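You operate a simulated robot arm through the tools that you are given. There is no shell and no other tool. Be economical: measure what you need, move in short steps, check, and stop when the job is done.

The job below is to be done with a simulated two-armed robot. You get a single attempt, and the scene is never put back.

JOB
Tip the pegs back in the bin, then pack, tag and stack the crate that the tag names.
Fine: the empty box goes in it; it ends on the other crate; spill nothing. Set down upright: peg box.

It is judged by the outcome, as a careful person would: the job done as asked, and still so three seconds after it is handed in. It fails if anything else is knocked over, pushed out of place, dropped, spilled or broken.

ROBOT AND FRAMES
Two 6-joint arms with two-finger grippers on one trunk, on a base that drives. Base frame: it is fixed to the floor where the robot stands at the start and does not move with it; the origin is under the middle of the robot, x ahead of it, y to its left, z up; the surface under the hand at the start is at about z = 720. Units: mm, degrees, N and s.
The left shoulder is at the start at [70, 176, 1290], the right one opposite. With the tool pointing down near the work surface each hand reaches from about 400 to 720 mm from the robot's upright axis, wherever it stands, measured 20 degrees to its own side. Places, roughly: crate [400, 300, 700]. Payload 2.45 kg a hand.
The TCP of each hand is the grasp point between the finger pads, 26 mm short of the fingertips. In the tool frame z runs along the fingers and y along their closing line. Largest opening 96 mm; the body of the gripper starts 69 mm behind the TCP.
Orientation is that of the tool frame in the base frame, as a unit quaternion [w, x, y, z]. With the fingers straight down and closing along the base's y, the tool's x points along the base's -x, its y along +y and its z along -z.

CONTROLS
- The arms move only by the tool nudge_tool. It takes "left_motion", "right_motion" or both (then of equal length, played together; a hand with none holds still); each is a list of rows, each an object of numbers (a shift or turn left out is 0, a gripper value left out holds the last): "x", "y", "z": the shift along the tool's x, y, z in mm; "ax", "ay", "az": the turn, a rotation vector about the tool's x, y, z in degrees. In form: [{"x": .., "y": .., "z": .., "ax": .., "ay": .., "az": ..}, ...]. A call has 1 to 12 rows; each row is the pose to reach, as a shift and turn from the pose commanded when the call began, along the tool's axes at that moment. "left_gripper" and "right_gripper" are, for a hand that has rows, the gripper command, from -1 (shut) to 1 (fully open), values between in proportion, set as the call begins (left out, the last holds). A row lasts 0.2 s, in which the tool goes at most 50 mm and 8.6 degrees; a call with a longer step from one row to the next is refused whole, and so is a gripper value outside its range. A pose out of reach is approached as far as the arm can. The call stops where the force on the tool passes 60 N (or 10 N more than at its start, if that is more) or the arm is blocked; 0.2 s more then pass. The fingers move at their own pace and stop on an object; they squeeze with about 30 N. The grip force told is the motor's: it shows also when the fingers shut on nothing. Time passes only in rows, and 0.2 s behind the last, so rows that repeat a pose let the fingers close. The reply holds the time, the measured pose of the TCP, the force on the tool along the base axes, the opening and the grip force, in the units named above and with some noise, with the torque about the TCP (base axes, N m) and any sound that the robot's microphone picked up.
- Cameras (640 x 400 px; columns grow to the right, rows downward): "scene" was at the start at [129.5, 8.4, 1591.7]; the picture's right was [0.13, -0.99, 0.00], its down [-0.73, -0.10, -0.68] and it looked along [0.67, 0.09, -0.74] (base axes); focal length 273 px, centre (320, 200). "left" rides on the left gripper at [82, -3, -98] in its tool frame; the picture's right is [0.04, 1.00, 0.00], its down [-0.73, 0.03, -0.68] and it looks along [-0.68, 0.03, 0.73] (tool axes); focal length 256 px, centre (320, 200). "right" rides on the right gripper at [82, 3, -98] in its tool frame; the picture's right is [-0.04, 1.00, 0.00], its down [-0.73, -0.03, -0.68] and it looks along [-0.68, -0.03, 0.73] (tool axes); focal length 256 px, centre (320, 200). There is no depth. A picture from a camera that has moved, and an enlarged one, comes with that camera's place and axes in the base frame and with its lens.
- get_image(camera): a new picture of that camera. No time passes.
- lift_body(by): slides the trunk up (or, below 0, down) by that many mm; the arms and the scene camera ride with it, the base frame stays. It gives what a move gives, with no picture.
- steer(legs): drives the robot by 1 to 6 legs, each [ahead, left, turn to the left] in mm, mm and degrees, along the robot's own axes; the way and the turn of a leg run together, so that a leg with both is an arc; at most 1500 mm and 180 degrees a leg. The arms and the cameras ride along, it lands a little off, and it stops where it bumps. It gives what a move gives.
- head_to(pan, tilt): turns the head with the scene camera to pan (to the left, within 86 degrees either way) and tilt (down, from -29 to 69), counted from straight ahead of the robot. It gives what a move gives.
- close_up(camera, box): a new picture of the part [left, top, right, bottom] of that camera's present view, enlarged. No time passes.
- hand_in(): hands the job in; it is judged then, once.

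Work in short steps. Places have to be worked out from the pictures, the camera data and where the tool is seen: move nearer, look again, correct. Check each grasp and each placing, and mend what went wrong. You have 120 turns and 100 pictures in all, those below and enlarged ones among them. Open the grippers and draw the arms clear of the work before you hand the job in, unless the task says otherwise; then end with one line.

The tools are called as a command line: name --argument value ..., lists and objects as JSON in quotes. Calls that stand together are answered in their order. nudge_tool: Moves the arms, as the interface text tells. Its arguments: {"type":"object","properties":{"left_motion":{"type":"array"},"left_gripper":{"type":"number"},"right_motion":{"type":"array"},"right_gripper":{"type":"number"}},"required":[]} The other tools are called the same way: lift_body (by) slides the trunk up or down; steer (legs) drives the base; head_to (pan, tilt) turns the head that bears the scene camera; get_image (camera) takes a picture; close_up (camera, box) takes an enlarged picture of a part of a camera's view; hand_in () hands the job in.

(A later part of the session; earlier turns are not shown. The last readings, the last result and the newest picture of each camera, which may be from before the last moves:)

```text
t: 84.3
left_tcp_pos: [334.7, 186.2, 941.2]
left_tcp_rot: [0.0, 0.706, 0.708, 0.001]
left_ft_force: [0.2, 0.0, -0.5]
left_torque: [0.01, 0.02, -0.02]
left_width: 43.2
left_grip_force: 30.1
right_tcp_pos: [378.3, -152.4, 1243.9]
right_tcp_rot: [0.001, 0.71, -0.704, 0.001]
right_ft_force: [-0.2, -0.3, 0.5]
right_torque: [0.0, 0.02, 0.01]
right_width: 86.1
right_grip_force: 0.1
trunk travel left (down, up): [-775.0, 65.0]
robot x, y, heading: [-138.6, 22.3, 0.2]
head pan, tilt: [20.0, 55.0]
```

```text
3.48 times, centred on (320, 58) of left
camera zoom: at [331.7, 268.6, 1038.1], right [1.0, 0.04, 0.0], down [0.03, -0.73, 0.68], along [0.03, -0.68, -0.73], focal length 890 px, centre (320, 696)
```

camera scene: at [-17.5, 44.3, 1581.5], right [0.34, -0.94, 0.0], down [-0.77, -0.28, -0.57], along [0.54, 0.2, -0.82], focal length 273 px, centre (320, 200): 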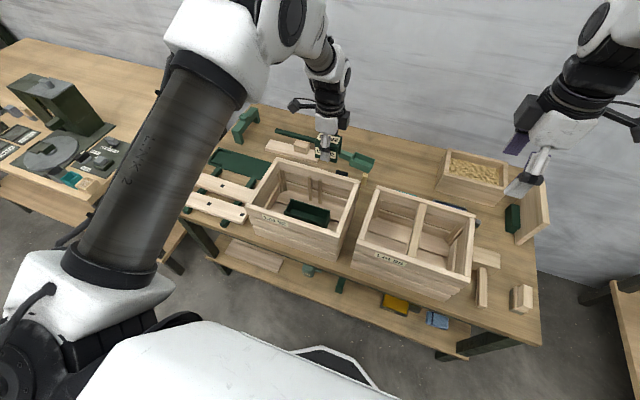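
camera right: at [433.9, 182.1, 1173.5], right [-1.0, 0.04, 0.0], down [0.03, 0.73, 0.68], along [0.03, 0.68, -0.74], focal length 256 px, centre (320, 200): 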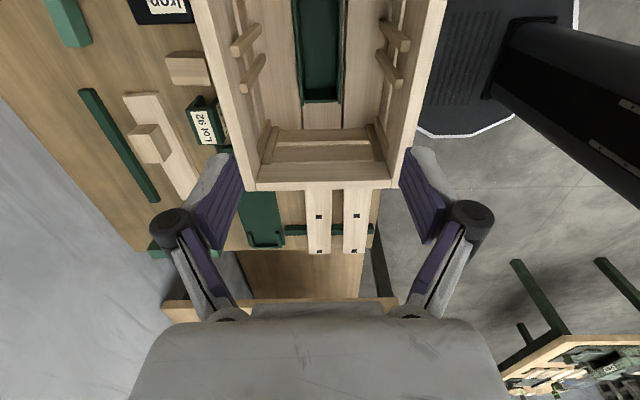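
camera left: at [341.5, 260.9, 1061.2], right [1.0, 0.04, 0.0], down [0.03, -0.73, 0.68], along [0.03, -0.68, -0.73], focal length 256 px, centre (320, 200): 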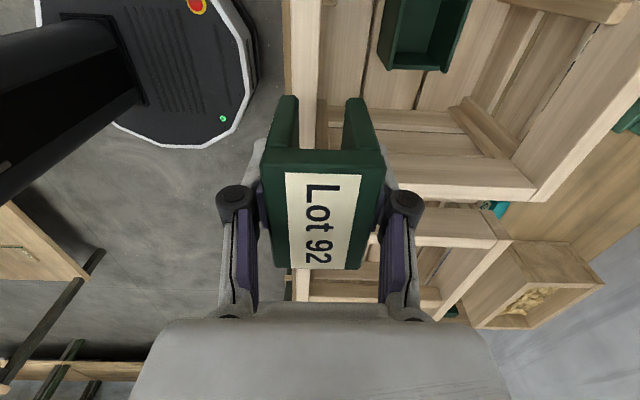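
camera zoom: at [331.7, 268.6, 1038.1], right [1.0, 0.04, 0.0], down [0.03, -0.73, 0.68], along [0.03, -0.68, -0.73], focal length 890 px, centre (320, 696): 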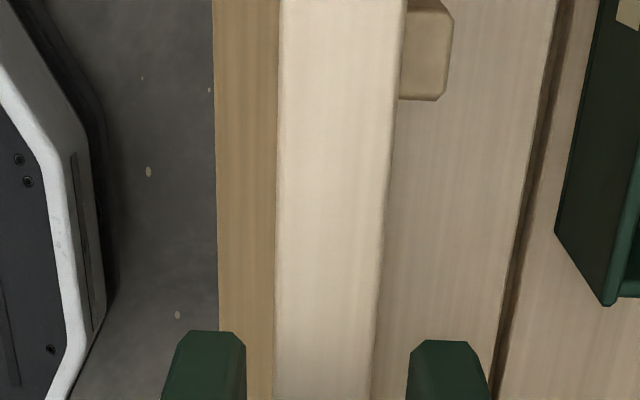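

Gap and rim are aligned. I lower slowly over the wall, watching the force.

nudge_tool --left_motion '[{"z": 7}, {"z": 14}, {"z": 21}, {"z": 28}, {"z": 35}, {"z": 42}, {"z": 48}]'

close_up --camera "scene" --box '[240, 160, 360, 250]'

```text
t: 85.9
left_tcp_pos: [334.2, 187.9, 893.2]
left_tcp_rot: [0.0, 0.706, 0.708, 0.0]
left_ft_force: [0.2, 0.3, -0.5]
left_torque: [0.0, -0.01, 0.02]
left_width: 43.2
left_grip_force: 30.0
right_tcp_pos: [377.0, -150.7, 1244.6]
right_tcp_rot: [0.001, 0.71, -0.704, 0.0]
right_ft_force: [0.5, -0.3, -0.5]
right_torque: [-0.03, -0.02, -0.01]
right_width: 86.6
right_grip_force: 0.2
trunk travel left (down, up): [-775.0, 65.0]
robot x, y, heading: [-136.1, 17.7, 0.1]
head pan, tilt: [20.0, 55.0]
```

```text
4.44 times, centred on (300, 205) of scene
camera zoom: at [-17.6, 44.0, 1581.6], right [0.35, -0.94, 0.0], down [-0.77, -0.28, -0.57], along [0.54, 0.2, -0.82], focal length 1215 px, centre (409, 178)
```

zoom: 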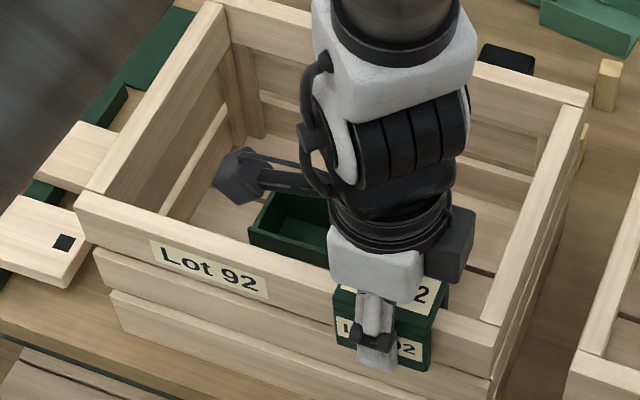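

It's straddling the wall freely. I continue down to seat it.

nudge_tool --left_motion '[{"z": 3}, {"z": 6}, {"z": 9}, {"z": 12}, {"z": 12}]'

```text
t: 87.1
left_tcp_pos: [334.2, 187.4, 882.8]
left_tcp_rot: [0.001, 0.706, 0.708, 0.002]
left_ft_force: [3.9, 3.1, 24.6]
left_torque: [0.07, -0.02, 0.02]
left_width: 42.9
left_grip_force: 29.8
right_tcp_pos: [376.4, -152.6, 1246.1]
right_tcp_rot: [0.0, 0.71, -0.704, 0.001]
right_ft_force: [0.0, 0.6, -0.4]
right_torque: [-0.02, -0.01, 0.04]
right_width: 86.4
right_grip_force: 0.1
trunk travel left (down, up): [-775.0, 65.0]
robot x, y, heading: [-133.6, 19.9, 0.2]
head pan, tilt: [20.0, 55.0]
```

Seated (TCP 883 as expected). I ease off, open, and rise.

nudge_tool --left_motion '[{"z": -2}, {"z": -2}]'

nudge_tool --left_motion '[{}, {}, {}]' --left_gripper 0.4

nudge_tool --left_motion '[{"z": -15}, {"z": -40}, {"z": -70}, {"z": -105}, {"z": -140}, {"z": -180}, {"z": -225}]'

close_up --camera "scene" --box '[200, 140, 400, 280]'

get_image --camera "left"

```text
t: 87.7
left_tcp_pos: [335.0, 186.9, 882.5]
left_tcp_rot: [-0.001, 0.706, 0.709, 0.0]
left_ft_force: [2.0, 2.2, 10.3]
left_torque: [0.08, -0.1, 0.01]
left_width: 43.0
left_grip_force: 30.1
right_tcp_pos: [376.1, -152.1, 1245.1]
right_tcp_rot: [0.001, 0.71, -0.704, 0.0]
right_ft_force: [0.6, 0.1, 0.4]
right_torque: [0.01, 0.01, 0.0]
right_width: 86.4
right_grip_force: 0.1
trunk travel left (down, up): [-775.0, 65.0]
robot x, y, heading: [-133.9, 20.1, -0.1]
head pan, tilt: [20.0, 55.0]
```

```text
t: 88.5
left_tcp_pos: [335.0, 186.3, 883.2]
left_tcp_rot: [0.0, 0.705, 0.709, -0.001]
left_ft_force: [0.1, 0.0, -1.1]
left_torque: [0.02, 0.04, 0.0]
left_width: 67.2
left_grip_force: 0.2
right_tcp_pos: [377.8, -151.9, 1243.8]
right_tcp_rot: [0.001, 0.71, -0.704, 0.002]
right_ft_force: [0.3, 0.1, 1.2]
right_torque: [-0.03, -0.04, 0.04]
right_width: 86.1
right_grip_force: 0.0
trunk travel left (down, up): [-775.0, 65.0]
robot x, y, heading: [-134.6, 18.9, 0.3]
head pan, tilt: [20.0, 55.0]
```

```text
t: 90.1
left_tcp_pos: [335.7, 187.7, 1108.5]
left_tcp_rot: [0.002, 0.703, 0.711, -0.007]
left_ft_force: [0.4, 0.2, 0.5]
left_torque: [0.02, -0.01, -0.02]
left_width: 67.0
left_grip_force: 0.1
right_tcp_pos: [376.5, -152.6, 1245.2]
right_tcp_rot: [0.0, 0.71, -0.704, 0.001]
right_ft_force: [0.1, 0.7, 0.2]
right_torque: [0.0, -0.07, 0.0]
right_width: 86.6
right_grip_force: 0.0
trunk travel left (down, up): [-775.0, 65.0]
robot x, y, heading: [-138.0, 21.7, 0.3]
head pan, tilt: [20.0, 55.0]
```

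```text
2.86 times, centred on (300, 210) of scene
camera zoom: at [-20.2, 43.9, 1581.7], right [0.35, -0.94, 0.0], down [-0.77, -0.28, -0.57], along [0.54, 0.2, -0.82], focal length 781 px, centre (377, 171)
```

zoom: 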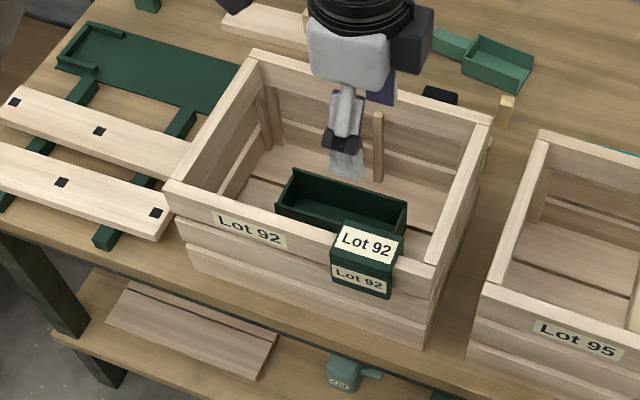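

```text
37 pictures are left
camera left: at [332.3, 271.3, 1203.6], right [1.0, 0.05, -0.01], down [0.04, -0.73, 0.69], along [0.03, -0.69, -0.73], focal length 256 px, centre (320, 200)
```

left: 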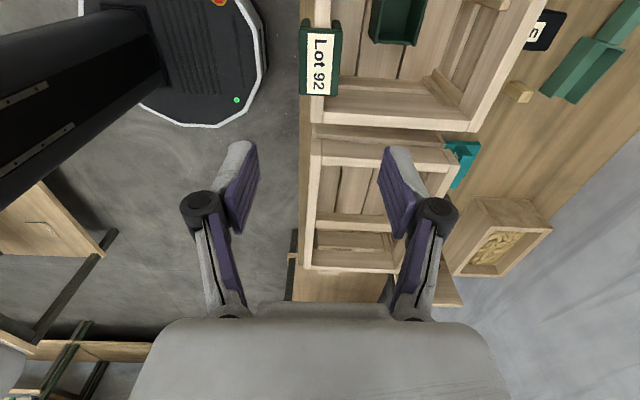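

The tag hangs well on the front wall. Next I measure both crates' rims precisely from this overhead view.

close_up --camera "left" --box '[280, 0, 560, 175]'

close_up --camera "left" --box '[280, 110, 480, 290]'

```text
2.29 times, centred on (420, 88) of left
camera zoom: at [332.3, 271.3, 1203.6], right [1.0, 0.05, -0.01], down [0.04, -0.73, 0.69], along [0.03, -0.69, -0.73], focal length 585 px, centre (91, 457)
```

zoom: 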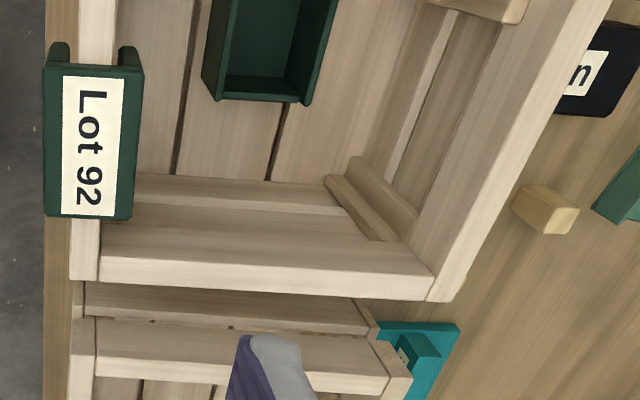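

```text
2.22 times, centred on (380, 200) of left
camera zoom: at [332.3, 271.3, 1203.6], right [1.0, 0.05, -0.01], down [0.04, -0.73, 0.69], along [0.03, -0.69, -0.73], focal length 569 px, centre (187, 200)
```

zoom: 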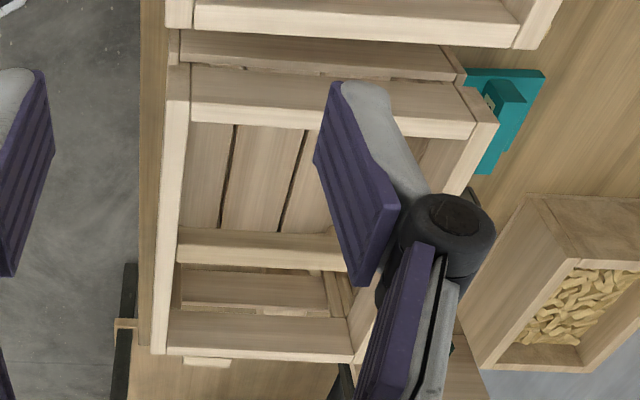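

The crate 92 spans x ≈ 327–541 and y ≈ 118–410. I drive to centre the robot on it, with hands turned back to close along y.

steer --legs '[[64, 243, 0]]'

nudge_tool --left_motion '[{"az": -7.5, "z": -5}, {"az": -15, "z": -10}, {"az": -22.5, "z": -15}, {"az": -30, "z": -20}, {"az": -37.5, "z": -25}, {"az": -45, "z": -30}, {"az": -52.5, "z": -30}, {"az": -60, "z": -30}, {"az": -67.5, "z": -30}, {"az": -75, "z": -30}, {"az": -82.5, "z": -30}, {"az": -90, "z": -30}]' --right_motion '[{"az": 7.5}, {"az": 15}, {"az": 22.5}, {"az": 30}, {"az": 37.5}, {"az": 45}, {"az": 52.5}, {"az": 60}, {"az": 67.5}, {"az": 75}, {"az": 82.5}, {"az": 90}]'

head_to --pan 0 --tilt 62

get_image --camera "scene"

```text
t: 91.9
left_tcp_pos: [398.9, 426.1, 1109.0]
left_tcp_rot: [0.004, 0.701, 0.713, -0.003]
left_ft_force: [-0.9, 0.6, 0.5]
left_torque: [0.02, 0.0, 0.0]
left_width: 67.2
left_grip_force: 0.1
right_tcp_pos: [439.2, 85.5, 1244.4]
right_tcp_rot: [0.0, 0.711, -0.703, -0.001]
right_ft_force: [0.4, 0.2, -0.7]
right_torque: [0.02, -0.01, -0.02]
right_width: 86.2
right_grip_force: 0.1
trunk travel left (down, up): [-775.0, 65.0]
robot x, y, heading: [-72.8, 259.5, 0.4]
head pan, tilt: [20.0, 55.0]
```

```text
t: 94.5
left_tcp_pos: [400.1, 427.4, 1139.2]
left_tcp_rot: [0.0, -0.009, 1.0, -0.005]
left_ft_force: [0.0, 0.8, 0.0]
left_torque: [-0.01, 0.01, -0.03]
left_width: 67.1
left_grip_force: 0.1
right_tcp_pos: [439.4, 87.3, 1245.4]
right_tcp_rot: [0.001, -0.005, 1.0, -0.001]
right_ft_force: [1.0, -1.0, 0.2]
right_torque: [0.03, 0.0, 0.02]
right_width: 86.3
right_grip_force: 0.1
trunk travel left (down, up): [-775.0, 65.0]
robot x, y, heading: [-73.3, 261.9, 0.7]
head pan, tilt: [20.0, 55.0]
```

```text
t: 95.3
left_tcp_pos: [400.4, 426.7, 1139.1]
left_tcp_rot: [0.0, -0.008, 1.0, -0.006]
left_ft_force: [0.2, -0.3, -0.1]
left_torque: [-0.02, 0.0, 0.0]
left_width: 67.0
left_grip_force: 0.0
right_tcp_pos: [439.2, 86.7, 1244.2]
right_tcp_rot: [0.0, -0.006, 1.0, 0.0]
right_ft_force: [-0.8, 0.8, 0.3]
right_torque: [-0.01, 0.03, 0.01]
right_width: 86.7
right_grip_force: 0.0
trunk travel left (down, up): [-775.0, 65.0]
robot x, y, heading: [-72.1, 260.8, 0.3]
head pan, tilt: [0.0, 62.0]
```

```text
34 pictures are left
camera scene: at [40.2, 257.5, 1573.3], right [0.01, -1.0, 0.0], down [-0.88, -0.01, -0.47], along [0.47, 0.0, -0.88], focal length 273 px, centre (320, 200)
```

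scene: 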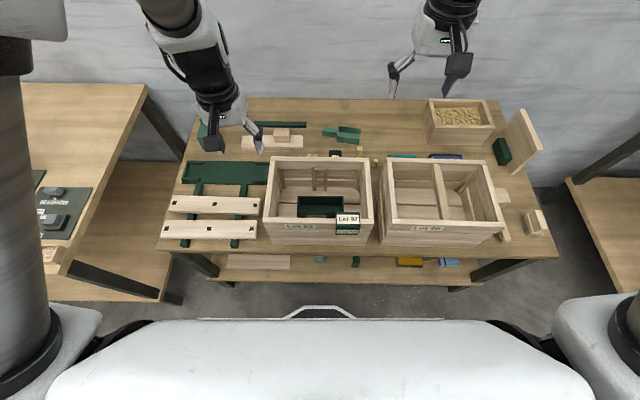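

Both crates are in clear view; I zoom for precise edges.

close_up --camera "scene" --box '[250, 145, 390, 255]'

close_up --camera "scene" --box '[370, 145, 510, 255]'

```text
3.64 times, centred on (320, 200) of scene
camera zoom: at [40.2, 257.5, 1573.3], right [0.01, -1.0, 0.0], down [-0.88, -0.01, -0.47], along [0.47, 0.0, -0.88], focal length 994 px, centre (320, 200)
```

zoom: 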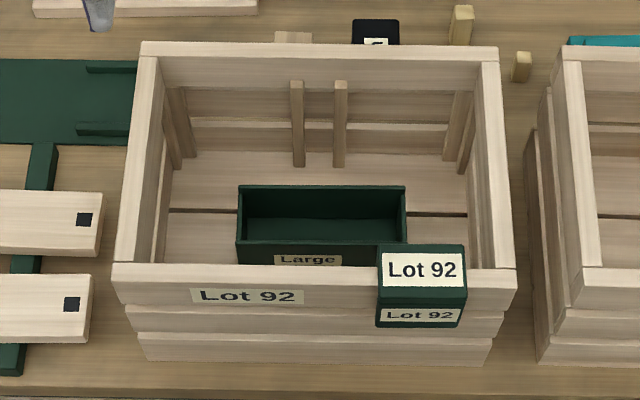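

```text
3.64 times, centred on (440, 200) of scene
camera zoom: at [40.2, 257.5, 1573.3], right [0.01, -1.0, 0.0], down [-0.88, -0.01, -0.47], along [0.47, 0.0, -0.88], focal length 994 px, centre (-116, 200)
```

zoom: 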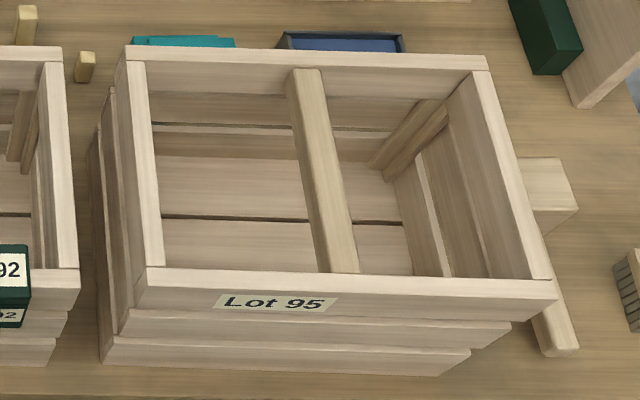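

In this view crate 92 is at y 109–412 and crate 95 at y −244…57, turned about −1.5°; displacement from 92 to 95 is about (−4, −354). I bring both hands above the middle of 92's end walls.

nudge_tool --left_motion '[{"x": -5, "y": -4, "z": 30}, {"x": -10, "y": -8, "z": 60}, {"x": -15, "y": -12, "z": 90, "az": 0.3}, {"x": -20, "y": -16, "z": 120, "az": 0.6}, {"x": -25, "y": -20, "z": 150, "az": 0.9, "ax": -0.4}, {"x": -30, "y": -23, "z": 179, "az": 0.9, "ax": -0.7}, {"x": -30, "y": -23, "z": 179, "az": 0.9, "ax": -0.7}, {"x": -30, "y": -23, "z": 179, "az": 0.9, "ax": -0.7}]' --right_motion '[{"x": 2, "y": 5, "z": 36}, {"x": 3, "y": 9, "z": 72}, {"x": 4, "y": 13, "z": 108}, {"x": 5, "y": 17, "z": 144, "az": 0.3}, {"x": 6, "y": 21, "z": 180, "az": 0.7}, {"x": 7, "y": 25, "z": 216, "az": 0.7}, {"x": 8, "y": 28, "z": 252, "az": 0.7}, {"x": 9, "y": 30, "z": 284, "az": 0.7}]' --left_gripper 0.25 --right_gripper 0.25

get_image --camera "left"

get_image --camera "right"

```text
t: 97.2
left_tcp_pos: [430.6, 402.3, 960.7]
left_tcp_rot: [0.0, 0.0, 1.0, 0.0]
left_ft_force: [0.4, -0.8, 0.8]
left_torque: [-0.01, 0.02, 0.02]
left_width: 59.9
left_grip_force: 0.0
right_tcp_pos: [431.0, 119.4, 960.4]
right_tcp_rot: [0.0, 0.001, 1.0, -0.001]
right_ft_force: [0.1, 0.0, 0.3]
right_torque: [-0.01, 0.0, 0.03]
right_width: 59.8
right_grip_force: 0.0
trunk travel left (down, up): [-775.0, 65.0]
robot x, y, heading: [-76.6, 258.0, 0.4]
head pan, tilt: [0.0, 62.0]
```

```text
31 pictures are left
camera left: at [349.6, 399.9, 1056.9], right [-0.04, 1.0, 0.0], down [0.73, 0.03, 0.68], along [0.68, 0.03, -0.73], focal length 256 px, centre (320, 200)
```

left: 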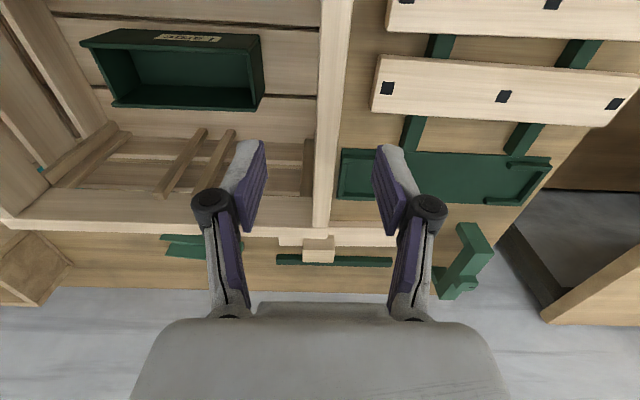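

```text
30 pictures are left
camera right: at [349.4, 123.7, 1058.1], right [0.04, 1.0, 0.0], down [0.73, -0.03, 0.68], along [0.68, -0.03, -0.73], focal length 256 px, centre (320, 200)
```

right: 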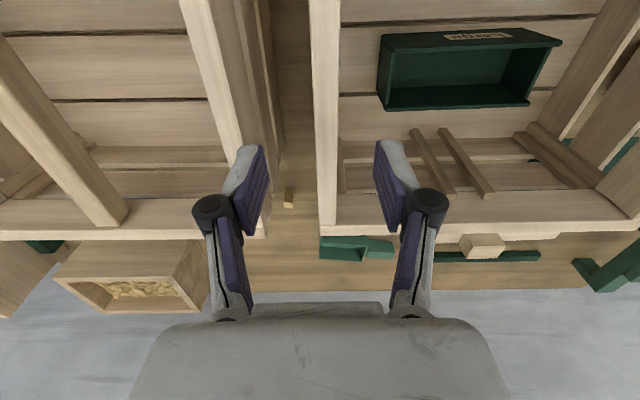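

The rims lie at y ≈ 401–415 and 114–131, x as expected. I centre each hand on its wall and go down to z ≈ 876.

nudge_tool --left_motion '[{"y": 5.5, "z": 5}, {"y": 5.5, "z": 20}, {"y": 5.5, "z": 40}, {"y": 5.5, "z": 60}, {"y": 5.5, "z": 75}, {"y": 5.5, "z": 84}]' --right_motion '[{"y": 3, "z": 5}, {"y": 3, "z": 20}, {"y": 3, "z": 40}, {"y": 3, "z": 60}, {"y": 3, "z": 75}, {"y": 3, "z": 84}]'

nudge_tool --left_motion '[{}, {}, {}, {}]' --right_motion '[{}, {}, {}, {}]' --left_gripper -1 --right_gripper -1

close_up --camera "scene" --box '[240, 130, 400, 255]'

```text
t: 98.5
left_tcp_pos: [429.4, 407.0, 875.1]
left_tcp_rot: [0.0, 0.002, 1.0, 0.0]
left_ft_force: [0.3, 0.6, 0.7]
left_torque: [-0.02, 0.0, 0.01]
left_width: 60.1
left_grip_force: 0.0
right_tcp_pos: [429.1, 120.3, 877.4]
right_tcp_rot: [0.0, 0.0, 1.0, -0.001]
right_ft_force: [-0.3, 1.0, 0.0]
right_torque: [-0.01, -0.01, -0.02]
right_width: 59.8
right_grip_force: 0.0
trunk travel left (down, up): [-775.0, 65.0]
robot x, y, heading: [-78.4, 259.4, 0.3]
head pan, tilt: [0.0, 62.0]
```

```text
t: 99.2
left_tcp_pos: [430.5, 406.4, 876.2]
left_tcp_rot: [0.001, 0.002, 1.0, -0.001]
left_ft_force: [-0.6, -7.5, 1.4]
left_torque: [-0.23, -0.06, -0.23]
left_width: 15.8
left_grip_force: 29.7
right_tcp_pos: [429.6, 122.6, 877.7]
right_tcp_rot: [0.001, 0.0, 1.0, 0.001]
right_ft_force: [0.0, 10.7, -0.2]
right_torque: [0.21, 0.11, -0.52]
right_width: 15.9
right_grip_force: 29.7
trunk travel left (down, up): [-775.0, 65.0]
robot x, y, heading: [-71.6, 260.6, 0.5]
head pan, tilt: [0.0, 62.0]
stopped in row 3 (right hand): the force on the tool passed its limit at 61 N (the readings are from after the stop); the commanded pose is now the measured one
```

```text
3.20 times, centred on (320, 192) of scene
camera zoom: at [40.0, 257.8, 1573.3], right [0.01, -1.0, 0.0], down [-0.88, -0.01, -0.47], along [0.47, 0.0, -0.88], focal length 875 px, centre (320, 224)
```

zoom: 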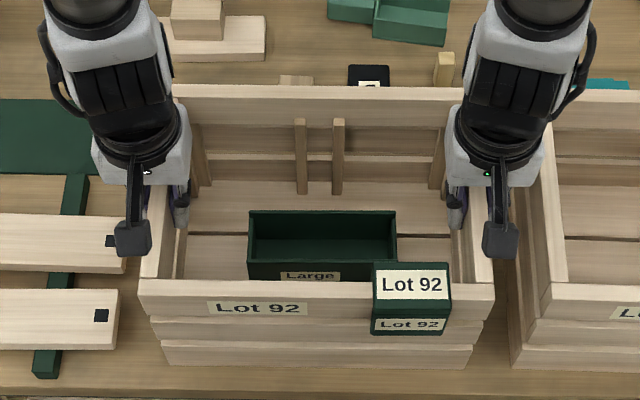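

Both walls are gripped (15.8 mm). I lift very slowly at first and check the load.

nudge_tool --left_motion '[{"z": -1}, {"z": -3}, {"z": -5}, {"z": -7}, {"z": -9}, {"z": -11}, {"z": -13}, {"z": -15}]' --right_motion '[{"z": -1}, {"z": -3}, {"z": -5}, {"z": -7}, {"z": -9}, {"z": -11}, {"z": -13}, {"z": -15}]'

close_up --camera "scene" --box '[240, 130, 400, 255]'

```text
t: 101.0
left_tcp_pos: [431.7, 405.5, 891.6]
left_tcp_rot: [0.0, 0.001, 1.0, 0.0]
left_ft_force: [-3.2, -38.1, -4.5]
left_torque: [-0.9, 0.27, -0.41]
left_width: 15.7
left_grip_force: 30.1
right_tcp_pos: [431.6, 122.4, 891.4]
right_tcp_rot: [0.0, -0.001, 1.0, 0.0]
right_ft_force: [3.4, 38.1, -4.5]
right_torque: [0.96, -0.19, -0.53]
right_width: 15.9
right_grip_force: 29.7
trunk travel left (down, up): [-775.0, 65.0]
robot x, y, heading: [-73.6, 259.8, 0.5]
head pan, tilt: [0.0, 62.0]
```

```text
3.20 times, centred on (320, 192) of scene
camera zoom: at [41.3, 257.6, 1573.1], right [0.01, -1.0, 0.0], down [-0.88, -0.01, -0.47], along [0.47, 0.0, -0.88], focal length 875 px, centre (320, 224)
```

zoom: 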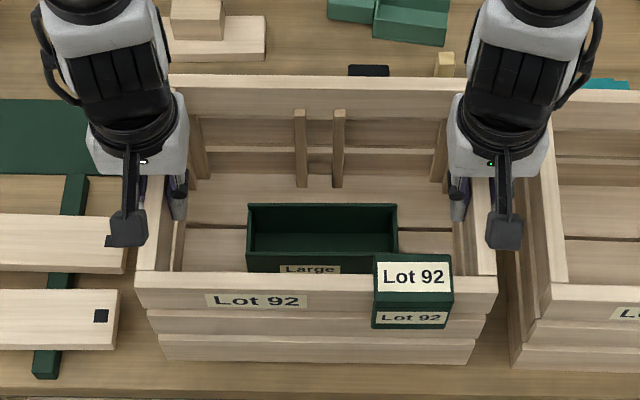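

The crate is up, only ~4.5 N per hand, but the hands are pulling outward against each other with 38 N. I relax that by bringing each hand in 2 mm.

nudge_tool --left_motion '[{"y": -1}, {"y": -2}, {"y": -2}]' --right_motion '[{"y": 1}, {"y": 2}, {"y": 2}]'

```text
t: 101.9
left_tcp_pos: [430.3, 406.8, 888.7]
left_tcp_rot: [-0.001, 0.0, 1.0, 0.002]
left_ft_force: [-1.8, 8.3, -3.9]
left_torque: [0.19, -0.41, -0.36]
left_width: 15.9
left_grip_force: 30.1
right_tcp_pos: [430.8, 122.8, 891.5]
right_tcp_rot: [0.0, 0.0, 1.0, -0.001]
right_ft_force: [1.2, -8.9, -5.0]
right_torque: [-0.22, 0.44, -0.22]
right_width: 15.6
right_grip_force: 29.7
trunk travel left (down, up): [-775.0, 65.0]
robot x, y, heading: [-77.2, 259.5, 0.3]
head pan, tilt: [0.0, 62.0]
stopped in row 3 (left hand): the force on the tool passed its limit at 60 N (the readings are from after the stop); the commanded pose is now the measured one
```

Internal force is now small. I continue lifting in step, slowly.

nudge_tool --left_motion '[{"z": -4}, {"z": -12}, {"z": -21}, {"z": -30}, {"z": -39}, {"z": -48}, {"z": -57}, {"z": -66}, {"z": -75}, {"z": -84}, {"z": -92}, {"z": -97}]' --right_motion '[{"z": -4}, {"z": -12}, {"z": -21}, {"z": -30}, {"z": -39}, {"z": -48}, {"z": -57}, {"z": -66}, {"z": -75}, {"z": -84}, {"z": -92}, {"z": -97}]'

```text
t: 104.5
left_tcp_pos: [430.8, 406.7, 987.4]
left_tcp_rot: [-0.001, 0.001, 1.0, 0.001]
left_ft_force: [-2.8, 51.7, -3.8]
left_torque: [1.17, 0.4, -0.36]
left_width: 16.0
left_grip_force: 30.4
right_tcp_pos: [430.6, 123.2, 987.7]
right_tcp_rot: [0.0, 0.0, 1.0, -0.002]
right_ft_force: [3.8, -51.4, -4.2]
right_torque: [-1.24, -0.32, -0.39]
right_width: 15.7
right_grip_force: 29.9
trunk travel left (down, up): [-775.0, 65.0]
robot x, y, heading: [-75.2, 255.8, 0.3]
head pan, tilt: [0.0, 62.0]
```

Now it is squeezed with ~51 N; I spread each hand by about 1 mm and keep rising.

nudge_tool --left_motion '[{"y": 0.5}, {"y": 0.9}, {"y": 0.9}]' --right_motion '[{"y": -0.5}, {"y": -0.9}, {"y": -0.9}]'

```text
t: 105.3
left_tcp_pos: [431.4, 406.4, 988.6]
left_tcp_rot: [-0.001, -0.001, 1.0, 0.001]
left_ft_force: [-2.9, 35.6, -4.4]
left_torque: [0.87, -0.09, -0.53]
left_width: 16.1
left_grip_force: 30.2
right_tcp_pos: [430.5, 121.8, 987.6]
right_tcp_rot: [0.0, 0.0, 1.0, -0.001]
right_ft_force: [3.5, -35.6, -4.6]
right_torque: [-0.82, 0.11, -0.48]
right_width: 15.9
right_grip_force: 30.2
trunk travel left (down, up): [-775.0, 65.0]
robot x, y, heading: [-77.8, 261.0, 0.6]
head pan, tilt: [0.0, 62.0]
```

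I relax another 1.8 mm per hand while lifting to clearance height.

nudge_tool --left_motion '[{"y": 0.9, "z": -2}, {"y": 1.8, "z": -8}, {"y": 1.8, "z": -18}, {"y": 1.8, "z": -29}, {"y": 1.8, "z": -40}, {"y": 1.8, "z": -51}, {"y": 1.8, "z": -62}, {"y": 1.8, "z": -73}, {"y": 1.8, "z": -84}, {"y": 1.8, "z": -95}, {"y": 1.8, "z": -105}, {"y": 1.8, "z": -110}]' --right_motion '[{"y": -0.9, "z": -2}, {"y": -1.8, "z": -8}, {"y": -1.8, "z": -18}, {"y": -1.8, "z": -29}, {"y": -1.8, "z": -40}, {"y": -1.8, "z": -51}, {"y": -1.8, "z": -62}, {"y": -1.8, "z": -73}, {"y": -1.8, "z": -84}, {"y": -1.8, "z": -95}, {"y": -1.8, "z": -105}, {"y": -1.8, "z": -110}]'

get_image --camera "scene"

```text
t: 106.1
left_tcp_pos: [431.4, 406.9, 1003.4]
left_tcp_rot: [0.0, 0.0, 1.0, -0.001]
left_ft_force: [-3.2, -14.3, -4.5]
left_torque: [-0.43, -0.55, -0.55]
left_width: 15.6
left_grip_force: 30.1
right_tcp_pos: [431.8, 122.3, 1004.5]
right_tcp_rot: [0.001, 0.001, 1.0, 0.0]
right_ft_force: [3.0, 14.3, -5.4]
right_torque: [0.42, 0.55, -0.28]
right_width: 15.8
right_grip_force: 29.9
trunk travel left (down, up): [-775.0, 65.0]
robot x, y, heading: [-77.3, 260.7, 0.3]
head pan, tilt: [0.0, 62.0]
stopped in row 3 (right hand): the force on the tool passed its limit at 60 N (the readings are from after the stop); the commanded pose is now the measured one
```

```text
27 pictures are left
camera scene: at [40.5, 257.7, 1573.2], right [0.01, -1.0, 0.0], down [-0.88, -0.01, -0.47], along [0.47, 0.0, -0.88], focal length 273 px, centre (320, 200)
```

scene: 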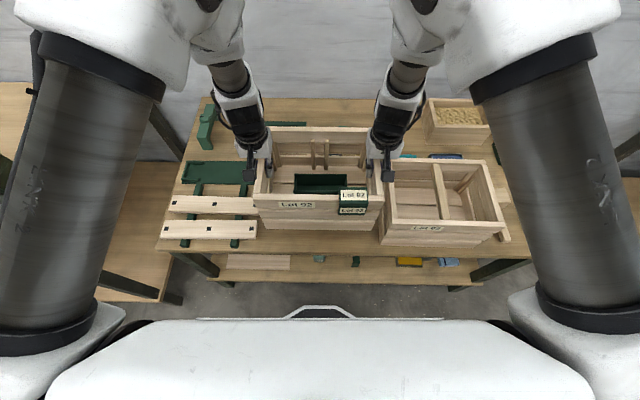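

Internal force is small now (14 N). I lift both straight up another 75 mm with no lateral change.

nudge_tool --left_motion '[{"z": -3}, {"z": -10}, {"z": -18}, {"z": -26}, {"z": -34}, {"z": -42}, {"z": -50}, {"z": -58}, {"z": -66}, {"z": -72}, {"z": -76}]' --right_motion '[{"z": -3}, {"z": -10}, {"z": -18}, {"z": -26}, {"z": -34}, {"z": -42}, {"z": -50}, {"z": -58}, {"z": -66}, {"z": -72}, {"z": -76}]'

```text
t: 107.2
left_tcp_pos: [432.7, 405.1, 1030.7]
left_tcp_rot: [-0.001, -0.001, 1.0, -0.002]
left_ft_force: [-2.6, -26.5, -5.7]
left_torque: [-0.55, -0.29, -0.74]
left_width: 15.9
left_grip_force: 29.7
right_tcp_pos: [430.4, 121.3, 1029.2]
right_tcp_rot: [-0.005, 0.009, 1.0, 0.007]
right_ft_force: [2.5, 25.7, -4.7]
right_torque: [0.63, 0.26, 0.2]
right_width: 15.8
right_grip_force: 30.1
trunk travel left (down, up): [-775.0, 65.0]
robot x, y, heading: [-80.0, 256.4, 0.5]
head pan, tilt: [0.0, 62.0]
stopped in row 5 (left hand): the force on the tool passed its limit at 61 N (the readings are from after the stop); the commanded pose is now the measured one
```

The right arm is near its inner limit at this height, so I use the trunk for the rest of the lift.

lift_body --by 60

get_image --camera "scene"

```text
t: 108.2
left_tcp_pos: [433.6, 406.5, 1090.9]
left_tcp_rot: [-0.002, -0.001, 1.0, -0.002]
left_ft_force: [-3.7, -48.4, -5.9]
left_torque: [-0.87, 0.29, -0.73]
left_width: 16.2
left_grip_force: 30.3
right_tcp_pos: [430.3, 121.8, 1089.1]
right_tcp_rot: [-0.006, 0.008, 1.0, 0.006]
right_ft_force: [3.4, 48.6, -2.7]
right_torque: [1.16, -0.3, -0.07]
right_width: 15.6
right_grip_force: 30.7
trunk travel left (down, up): [-835.0, 5.0]
robot x, y, heading: [-73.6, 258.3, 0.5]
head pan, tilt: [0.0, 62.0]
```

```text
26 pictures are left
camera scene: at [42.0, 257.6, 1633.1], right [0.01, -1.0, 0.0], down [-0.88, -0.01, -0.47], along [0.47, 0.0, -0.88], focal length 273 px, centre (320, 200)
```

scene: 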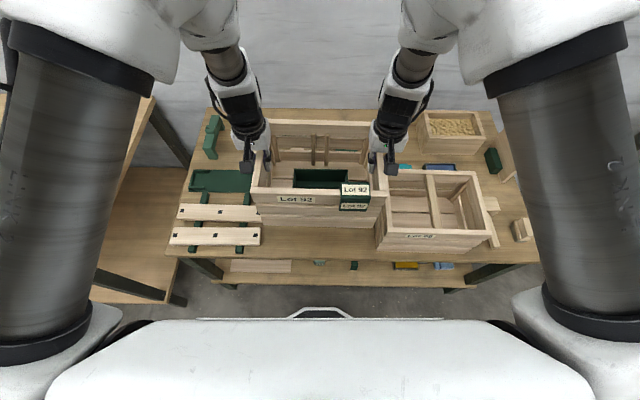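

Crate bottom is now about 35 mm above crate 95's rim. I relax the pull between the hands, then drive right by 354 mm.

nudge_tool --left_motion '[{"y": -0.4}, {"y": -0.8}]' --right_motion '[{"y": 0.4}, {"y": 0.8}]'

steer --legs '[[0, -354, 0]]'

get_image --camera "scene"

```text
t: 108.8
left_tcp_pos: [432.8, 405.8, 1091.4]
left_tcp_rot: [-0.001, -0.001, 1.0, -0.002]
left_ft_force: [-2.1, -31.4, -6.2]
left_torque: [-0.46, 0.23, -0.68]
left_width: 16.1
left_grip_force: 30.1
right_tcp_pos: [430.2, 122.0, 1089.5]
right_tcp_rot: [-0.006, 0.009, 1.0, 0.006]
right_ft_force: [1.4, 31.3, -3.9]
right_torque: [0.78, -0.2, 0.12]
right_width: 15.7
right_grip_force: 29.9
trunk travel left (down, up): [-835.0, 5.0]
robot x, y, heading: [-73.4, 257.1, 0.4]
head pan, tilt: [0.0, 62.0]
```

```text
t: 111.1
left_tcp_pos: [435.3, 47.3, 1090.7]
left_tcp_rot: [-0.001, -0.001, 1.0, -0.002]
left_ft_force: [-1.1, 0.3, -5.3]
left_torque: [0.05, -0.07, -0.75]
left_width: 15.9
left_grip_force: 29.7
right_tcp_pos: [433.4, -235.5, 1088.7]
right_tcp_rot: [-0.005, 0.008, 1.0, 0.006]
right_ft_force: [1.5, 0.1, -4.9]
right_torque: [0.0, 0.08, 0.13]
right_width: 15.7
right_grip_force: 29.6
trunk travel left (down, up): [-835.0, 5.0]
robot x, y, heading: [-78.5, -96.8, 0.5]
head pan, tilt: [0.0, 62.0]
```

```text
25 pictures are left
camera scene: at [44.2, -99.4, 1633.1], right [0.01, -1.0, 0.0], down [-0.88, -0.01, -0.47], along [0.47, 0.0, -0.88], focal length 273 px, centre (320, 200)
```

scene: 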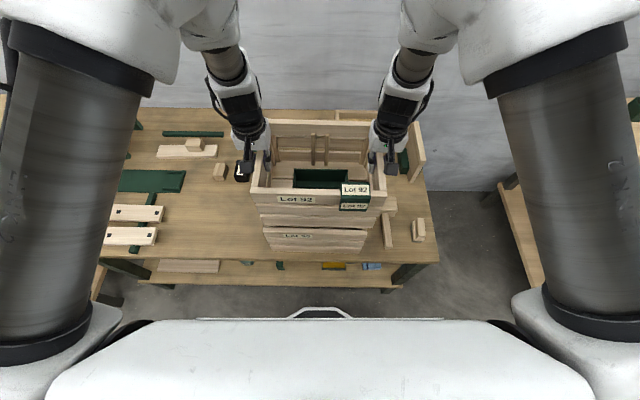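

Landed about 4 mm over in y. I zoom to compare the upper crate's bottom with the lower crate's rim.

close_up --camera "scene" --box '[235, 170, 405, 270]'

get_image --camera "left"

get_image --camera "right"

```text
3.76 times, centred on (320, 220) of scene
camera zoom: at [44.2, -99.4, 1633.1], right [0.01, -1.0, 0.0], down [-0.88, -0.01, -0.47], along [0.47, 0.0, -0.88], focal length 1029 px, centre (320, 125)
```

zoom: 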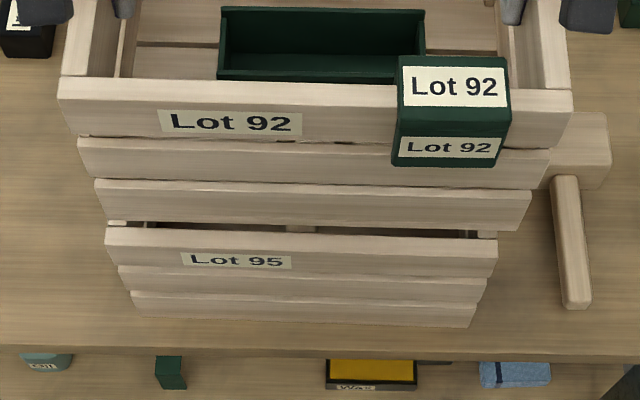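

```text
23 pictures are left
camera left: at [353.7, 46.0, 1188.6], right [-0.04, 1.0, 0.0], down [0.74, 0.03, 0.68], along [0.68, 0.03, -0.74], focal length 256 px, centre (320, 200)
```

left: 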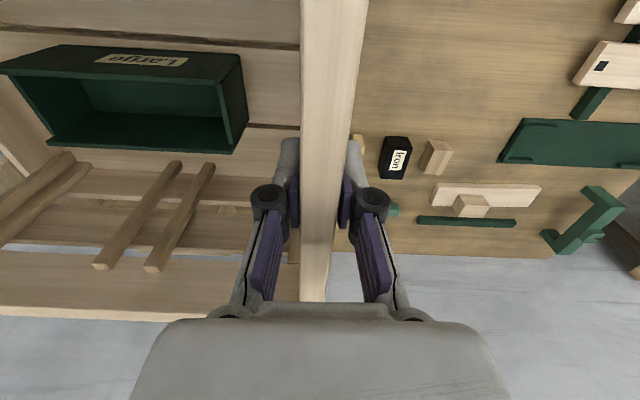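

```text
22 pictures are left
camera right: at [352.2, -231.9, 1187.7], right [0.06, 1.0, 0.01], down [0.74, -0.05, 0.67], along [0.67, -0.03, -0.74], focal length 256 px, centre (320, 200)
```

right: 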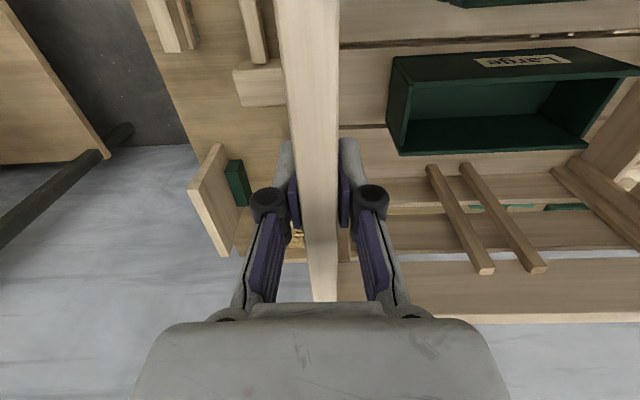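

Rim-to-rim comparison (both from the arm readings and the pictures) says the upper crate must go about −8 mm in x and +6.5 mm in y; the two are already parallel. I do it with a small base move so the arms stay rigid.

steer --legs '[[-8, 6.5, 0]]'

close_up --camera "scene" --box '[235, 170, 405, 270]'

```text
t: 111.8
left_tcp_pos: [427.4, 50.9, 1090.4]
left_tcp_rot: [-0.003, -0.001, 1.0, 0.0]
left_ft_force: [-1.3, -14.2, -5.6]
left_torque: [-0.17, -0.06, -0.72]
left_width: 16.2
left_grip_force: 29.9
right_tcp_pos: [427.1, -233.1, 1087.2]
right_tcp_rot: [-0.008, 0.008, 1.0, 0.008]
right_ft_force: [2.2, 13.7, -4.1]
right_torque: [0.46, 0.08, 0.18]
right_width: 16.1
right_grip_force: 30.2
trunk travel left (down, up): [-835.0, 5.0]
robot x, y, heading: [-82.9, -95.6, 0.2]
head pan, tilt: [0.0, 62.0]
```

```text
3.76 times, centred on (320, 220) of scene
camera zoom: at [39.3, -98.4, 1632.8], right [0.01, -1.0, 0.0], down [-0.88, -0.01, -0.47], along [0.47, 0.01, -0.88], focal length 1029 px, centre (320, 125)
```

zoom: 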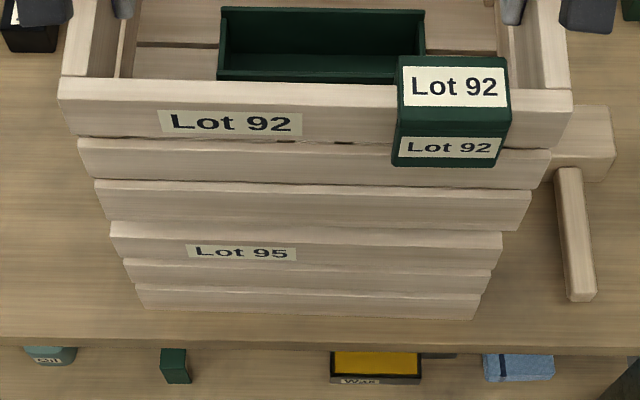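

The alignment looks close. I zoom tightly on both front corners before lowering.

close_up --camera "scene" --box '[255, 212, 303, 242]'

close_up --camera "scene" --box '[340, 212, 388, 242]'

```text
13.33 times, centred on (279, 227) of scene
camera zoom: at [39.3, -98.4, 1632.8], right [0.01, -1.0, 0.0], down [-0.88, -0.01, -0.47], along [0.47, 0.01, -0.88], focal length 3646 px, centre (867, -160)
```

zoom: 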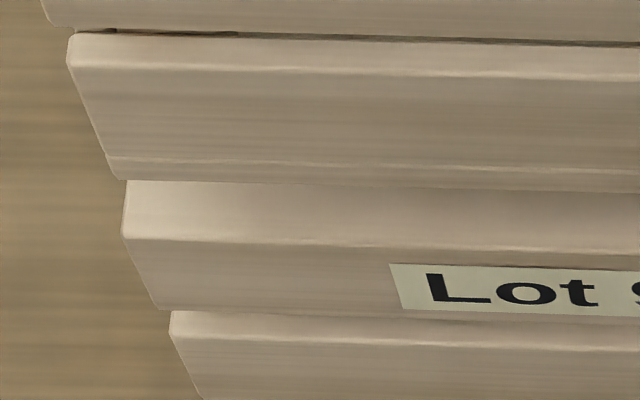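

```text
13.33 times, centred on (364, 227) of scene
camera zoom: at [39.3, -98.4, 1632.8], right [0.01, -1.0, 0.0], down [-0.88, -0.01, -0.47], along [0.47, 0.01, -0.88], focal length 3646 px, centre (-267, -160)
```

zoom: 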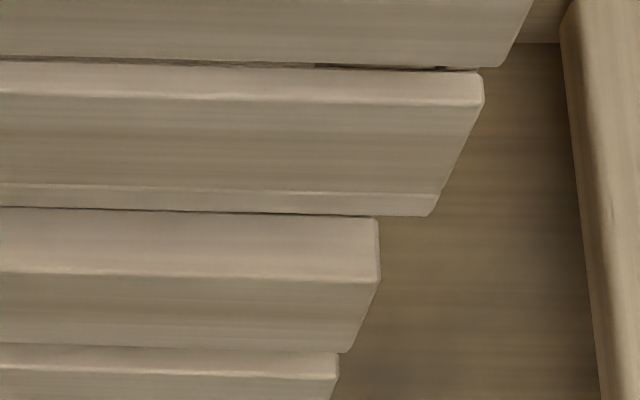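

Edges are visible: I lower the trunk 14 mm to narrow the gap, then re-measure, to separate height from offset.

lift_body --by -14

close_up --camera "scene" --box '[255, 212, 303, 242]'

close_up --camera "scene" --box '[340, 212, 388, 242]'

```text
t: 112.4
left_tcp_pos: [428.5, 52.9, 1076.2]
left_tcp_rot: [-0.003, -0.001, 1.0, -0.001]
left_ft_force: [-1.0, -13.0, -4.5]
left_torque: [-0.16, -0.08, -0.7]
left_width: 16.0
left_grip_force: 29.8
right_tcp_pos: [425.7, -232.9, 1073.7]
right_tcp_rot: [-0.008, 0.01, 1.0, 0.008]
right_ft_force: [1.4, 12.2, -3.8]
right_torque: [0.36, 0.11, 0.35]
right_width: 15.6
right_grip_force: 29.7
trunk travel left (down, up): [-821.0, 19.0]
robot x, y, heading: [-79.9, -93.9, 0.5]
head pan, tilt: [0.0, 62.0]
```

```text
13.33 times, centred on (279, 227) of scene
camera zoom: at [37.8, -96.4, 1618.9], right [0.01, -1.0, 0.0], down [-0.88, -0.01, -0.47], along [0.47, 0.0, -0.88], focal length 3646 px, centre (867, -160)
```

zoom: 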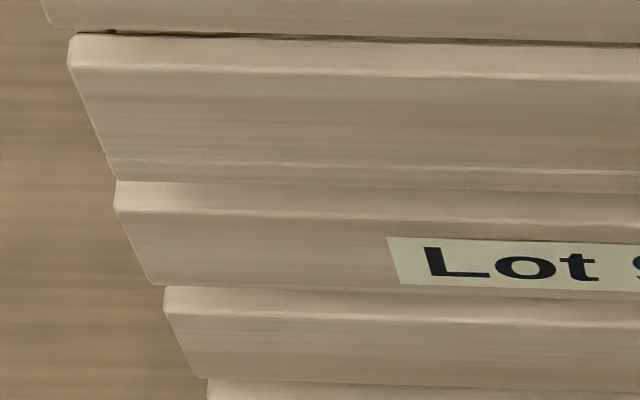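

```text
13.33 times, centred on (364, 227) of scene
camera zoom: at [37.8, -96.4, 1618.9], right [0.01, -1.0, 0.0], down [-0.88, -0.01, -0.47], along [0.47, 0.0, -0.88], focal length 3646 px, centre (-267, -160)
```

zoom: 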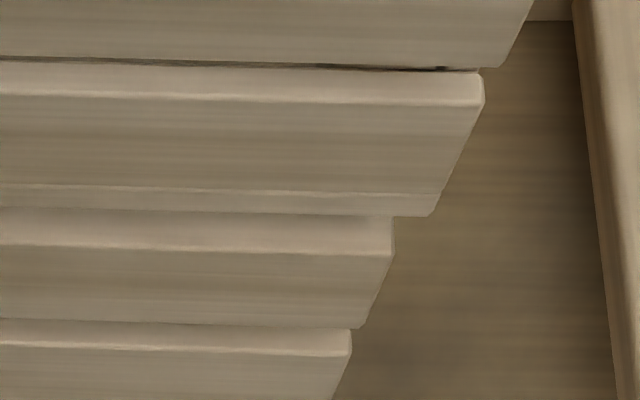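

Extrapolating to contact, the upper crate still needs about +4 mm in y and perhaps +1 mm in x. I make that with both hands together.

nudge_tool --left_motion '[{"y": 1}, {"y": 2, "x": -0.5}, {"y": 3, "x": -1}, {"y": 4, "x": -1}, {"y": 4, "x": -1}]' --right_motion '[{"y": 1}, {"y": 2, "x": -0.5}, {"y": 3, "x": -1}, {"y": 4, "x": -1}, {"y": 4, "x": -1}]'

lift_body --by -8

close_up --camera "scene" --box '[255, 212, 303, 242]'

close_up --camera "scene" --box '[340, 212, 388, 242]'

```text
t: 113.6
left_tcp_pos: [429.1, 56.2, 1077.1]
left_tcp_rot: [-0.001, 0.0, 1.0, -0.002]
left_ft_force: [-0.8, -36.0, -5.3]
left_torque: [-0.73, -0.05, -0.66]
left_width: 15.8
left_grip_force: 30.0
right_tcp_pos: [427.6, -229.3, 1074.9]
right_tcp_rot: [-0.006, 0.013, 1.0, 0.011]
right_ft_force: [1.1, 35.9, -4.3]
right_torque: [0.94, 0.09, 0.65]
right_width: 15.8
right_grip_force: 29.7
trunk travel left (down, up): [-821.0, 19.0]
robot x, y, heading: [-81.9, -96.1, 0.5]
head pan, tilt: [0.0, 62.0]
```

```text
t: 114.2
left_tcp_pos: [428.2, 56.8, 1068.5]
left_tcp_rot: [-0.002, -0.001, 1.0, -0.001]
left_ft_force: [-0.6, -47.0, -5.3]
left_torque: [-0.98, 0.04, -0.65]
left_width: 16.1
left_grip_force: 30.2
right_tcp_pos: [427.4, -228.3, 1066.4]
right_tcp_rot: [-0.006, 0.012, 1.0, 0.011]
right_ft_force: [0.9, 47.1, -4.1]
right_torque: [1.15, -0.07, 0.54]
right_width: 15.9
right_grip_force: 29.8
trunk travel left (down, up): [-813.0, 27.0]
robot x, y, heading: [-81.2, -93.5, 0.3]
head pan, tilt: [0.0, 62.0]
```

```text
13.33 times, centred on (279, 227) of scene
camera zoom: at [36.7, -95.3, 1611.0], right [0.01, -1.0, 0.0], down [-0.88, -0.01, -0.47], along [0.47, 0.0, -0.88], focal length 3646 px, centre (867, -160)
```

zoom: 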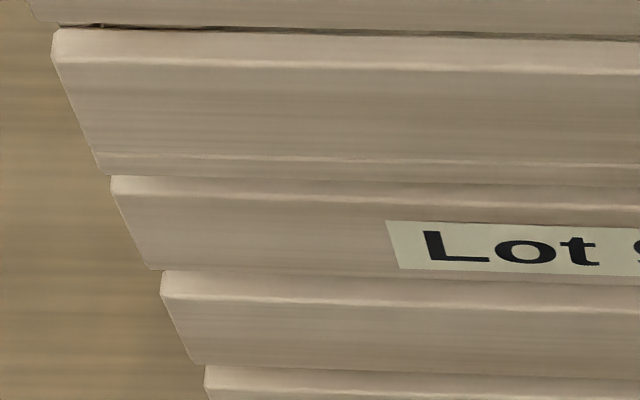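

```text
13.33 times, centred on (364, 227) of scene
camera zoom: at [36.7, -95.3, 1611.0], right [0.01, -1.0, 0.0], down [-0.88, -0.01, -0.47], along [0.47, 0.0, -0.88], focal length 3646 px, centre (-267, -160)
```

zoom: 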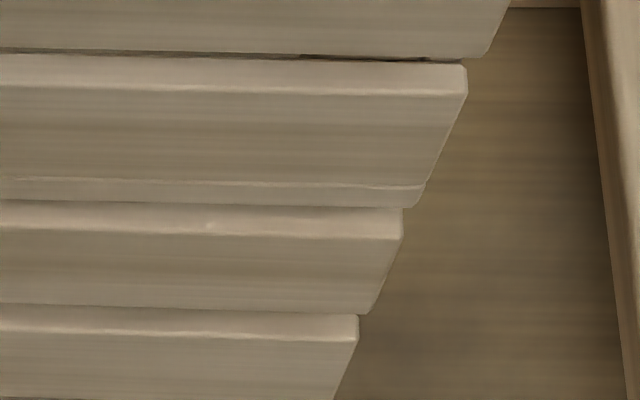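

In y it is now right on; the right end should come ~1.5 mm toward the robot. I trim that and also relax the 47 N pull between the hands.

nudge_tool --left_motion '[{"y": -0.4}, {"y": -0.8}, {"y": -0.8}]' --right_motion '[{"y": 0.4, "x": 0.7}, {"y": 0.8, "x": 1.5}, {"y": 0.8, "x": 1.5}]'

lift_body --by -7

close_up --camera "scene" --box '[255, 212, 303, 242]'

close_up --camera "scene" --box '[340, 212, 388, 242]'

```text
t: 115.0
left_tcp_pos: [428.2, 55.0, 1069.6]
left_tcp_rot: [-0.002, -0.001, 1.0, -0.001]
left_ft_force: [-1.8, -31.5, -4.9]
left_torque: [-0.71, 0.37, -0.72]
left_width: 16.1
left_grip_force: 29.8
right_tcp_pos: [424.9, -229.0, 1066.6]
right_tcp_rot: [-0.007, 0.014, 1.0, 0.011]
right_ft_force: [2.1, 30.5, -5.0]
right_torque: [0.66, -0.36, 0.39]
right_width: 15.7
right_grip_force: 29.9
trunk travel left (down, up): [-813.0, 27.0]
robot x, y, heading: [-78.0, -95.0, 0.4]
head pan, tilt: [0.0, 62.0]
```

```text
t: 115.6
left_tcp_pos: [428.6, 56.4, 1061.7]
left_tcp_rot: [-0.001, -0.001, 1.0, -0.002]
left_ft_force: [-0.6, -26.4, -5.3]
left_torque: [-0.66, -0.04, -0.74]
left_width: 16.2
left_grip_force: 29.8
right_tcp_pos: [424.8, -228.1, 1060.1]
right_tcp_rot: [-0.006, 0.013, 1.0, 0.011]
right_ft_force: [1.3, 25.1, -4.4]
right_torque: [0.57, 0.1, 0.5]
right_width: 16.1
right_grip_force: 30.0
trunk travel left (down, up): [-806.0, 34.0]
robot x, y, heading: [-80.3, -100.2, 0.1]
head pan, tilt: [0.0, 62.0]
```

```text
13.33 times, centred on (279, 227) of scene
camera zoom: at [36.4, -95.2, 1604.1], right [0.01, -1.0, 0.0], down [-0.88, -0.01, -0.47], along [0.47, 0.0, -0.88], focal length 3646 px, centre (867, -160)
```

zoom: 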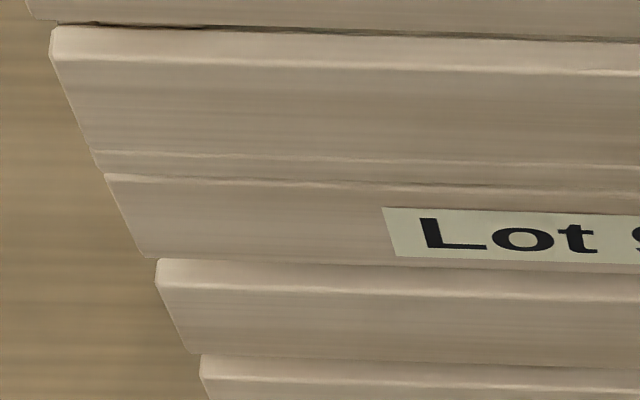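

```text
13.33 times, centred on (364, 227) of scene
camera zoom: at [36.4, -95.2, 1604.1], right [0.01, -1.0, 0.0], down [-0.88, -0.01, -0.47], along [0.47, 0.0, -0.88], focal length 3646 px, centre (-267, -160)
```

zoom: 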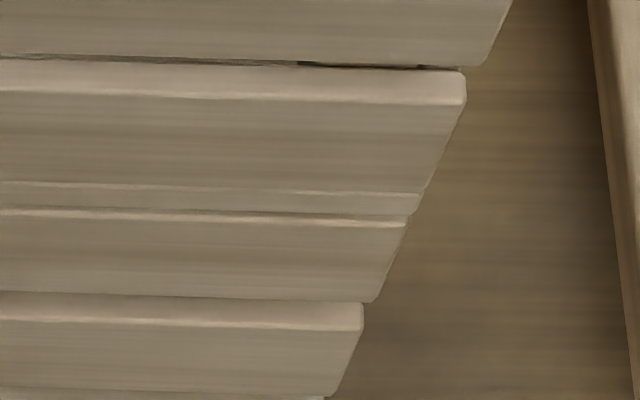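

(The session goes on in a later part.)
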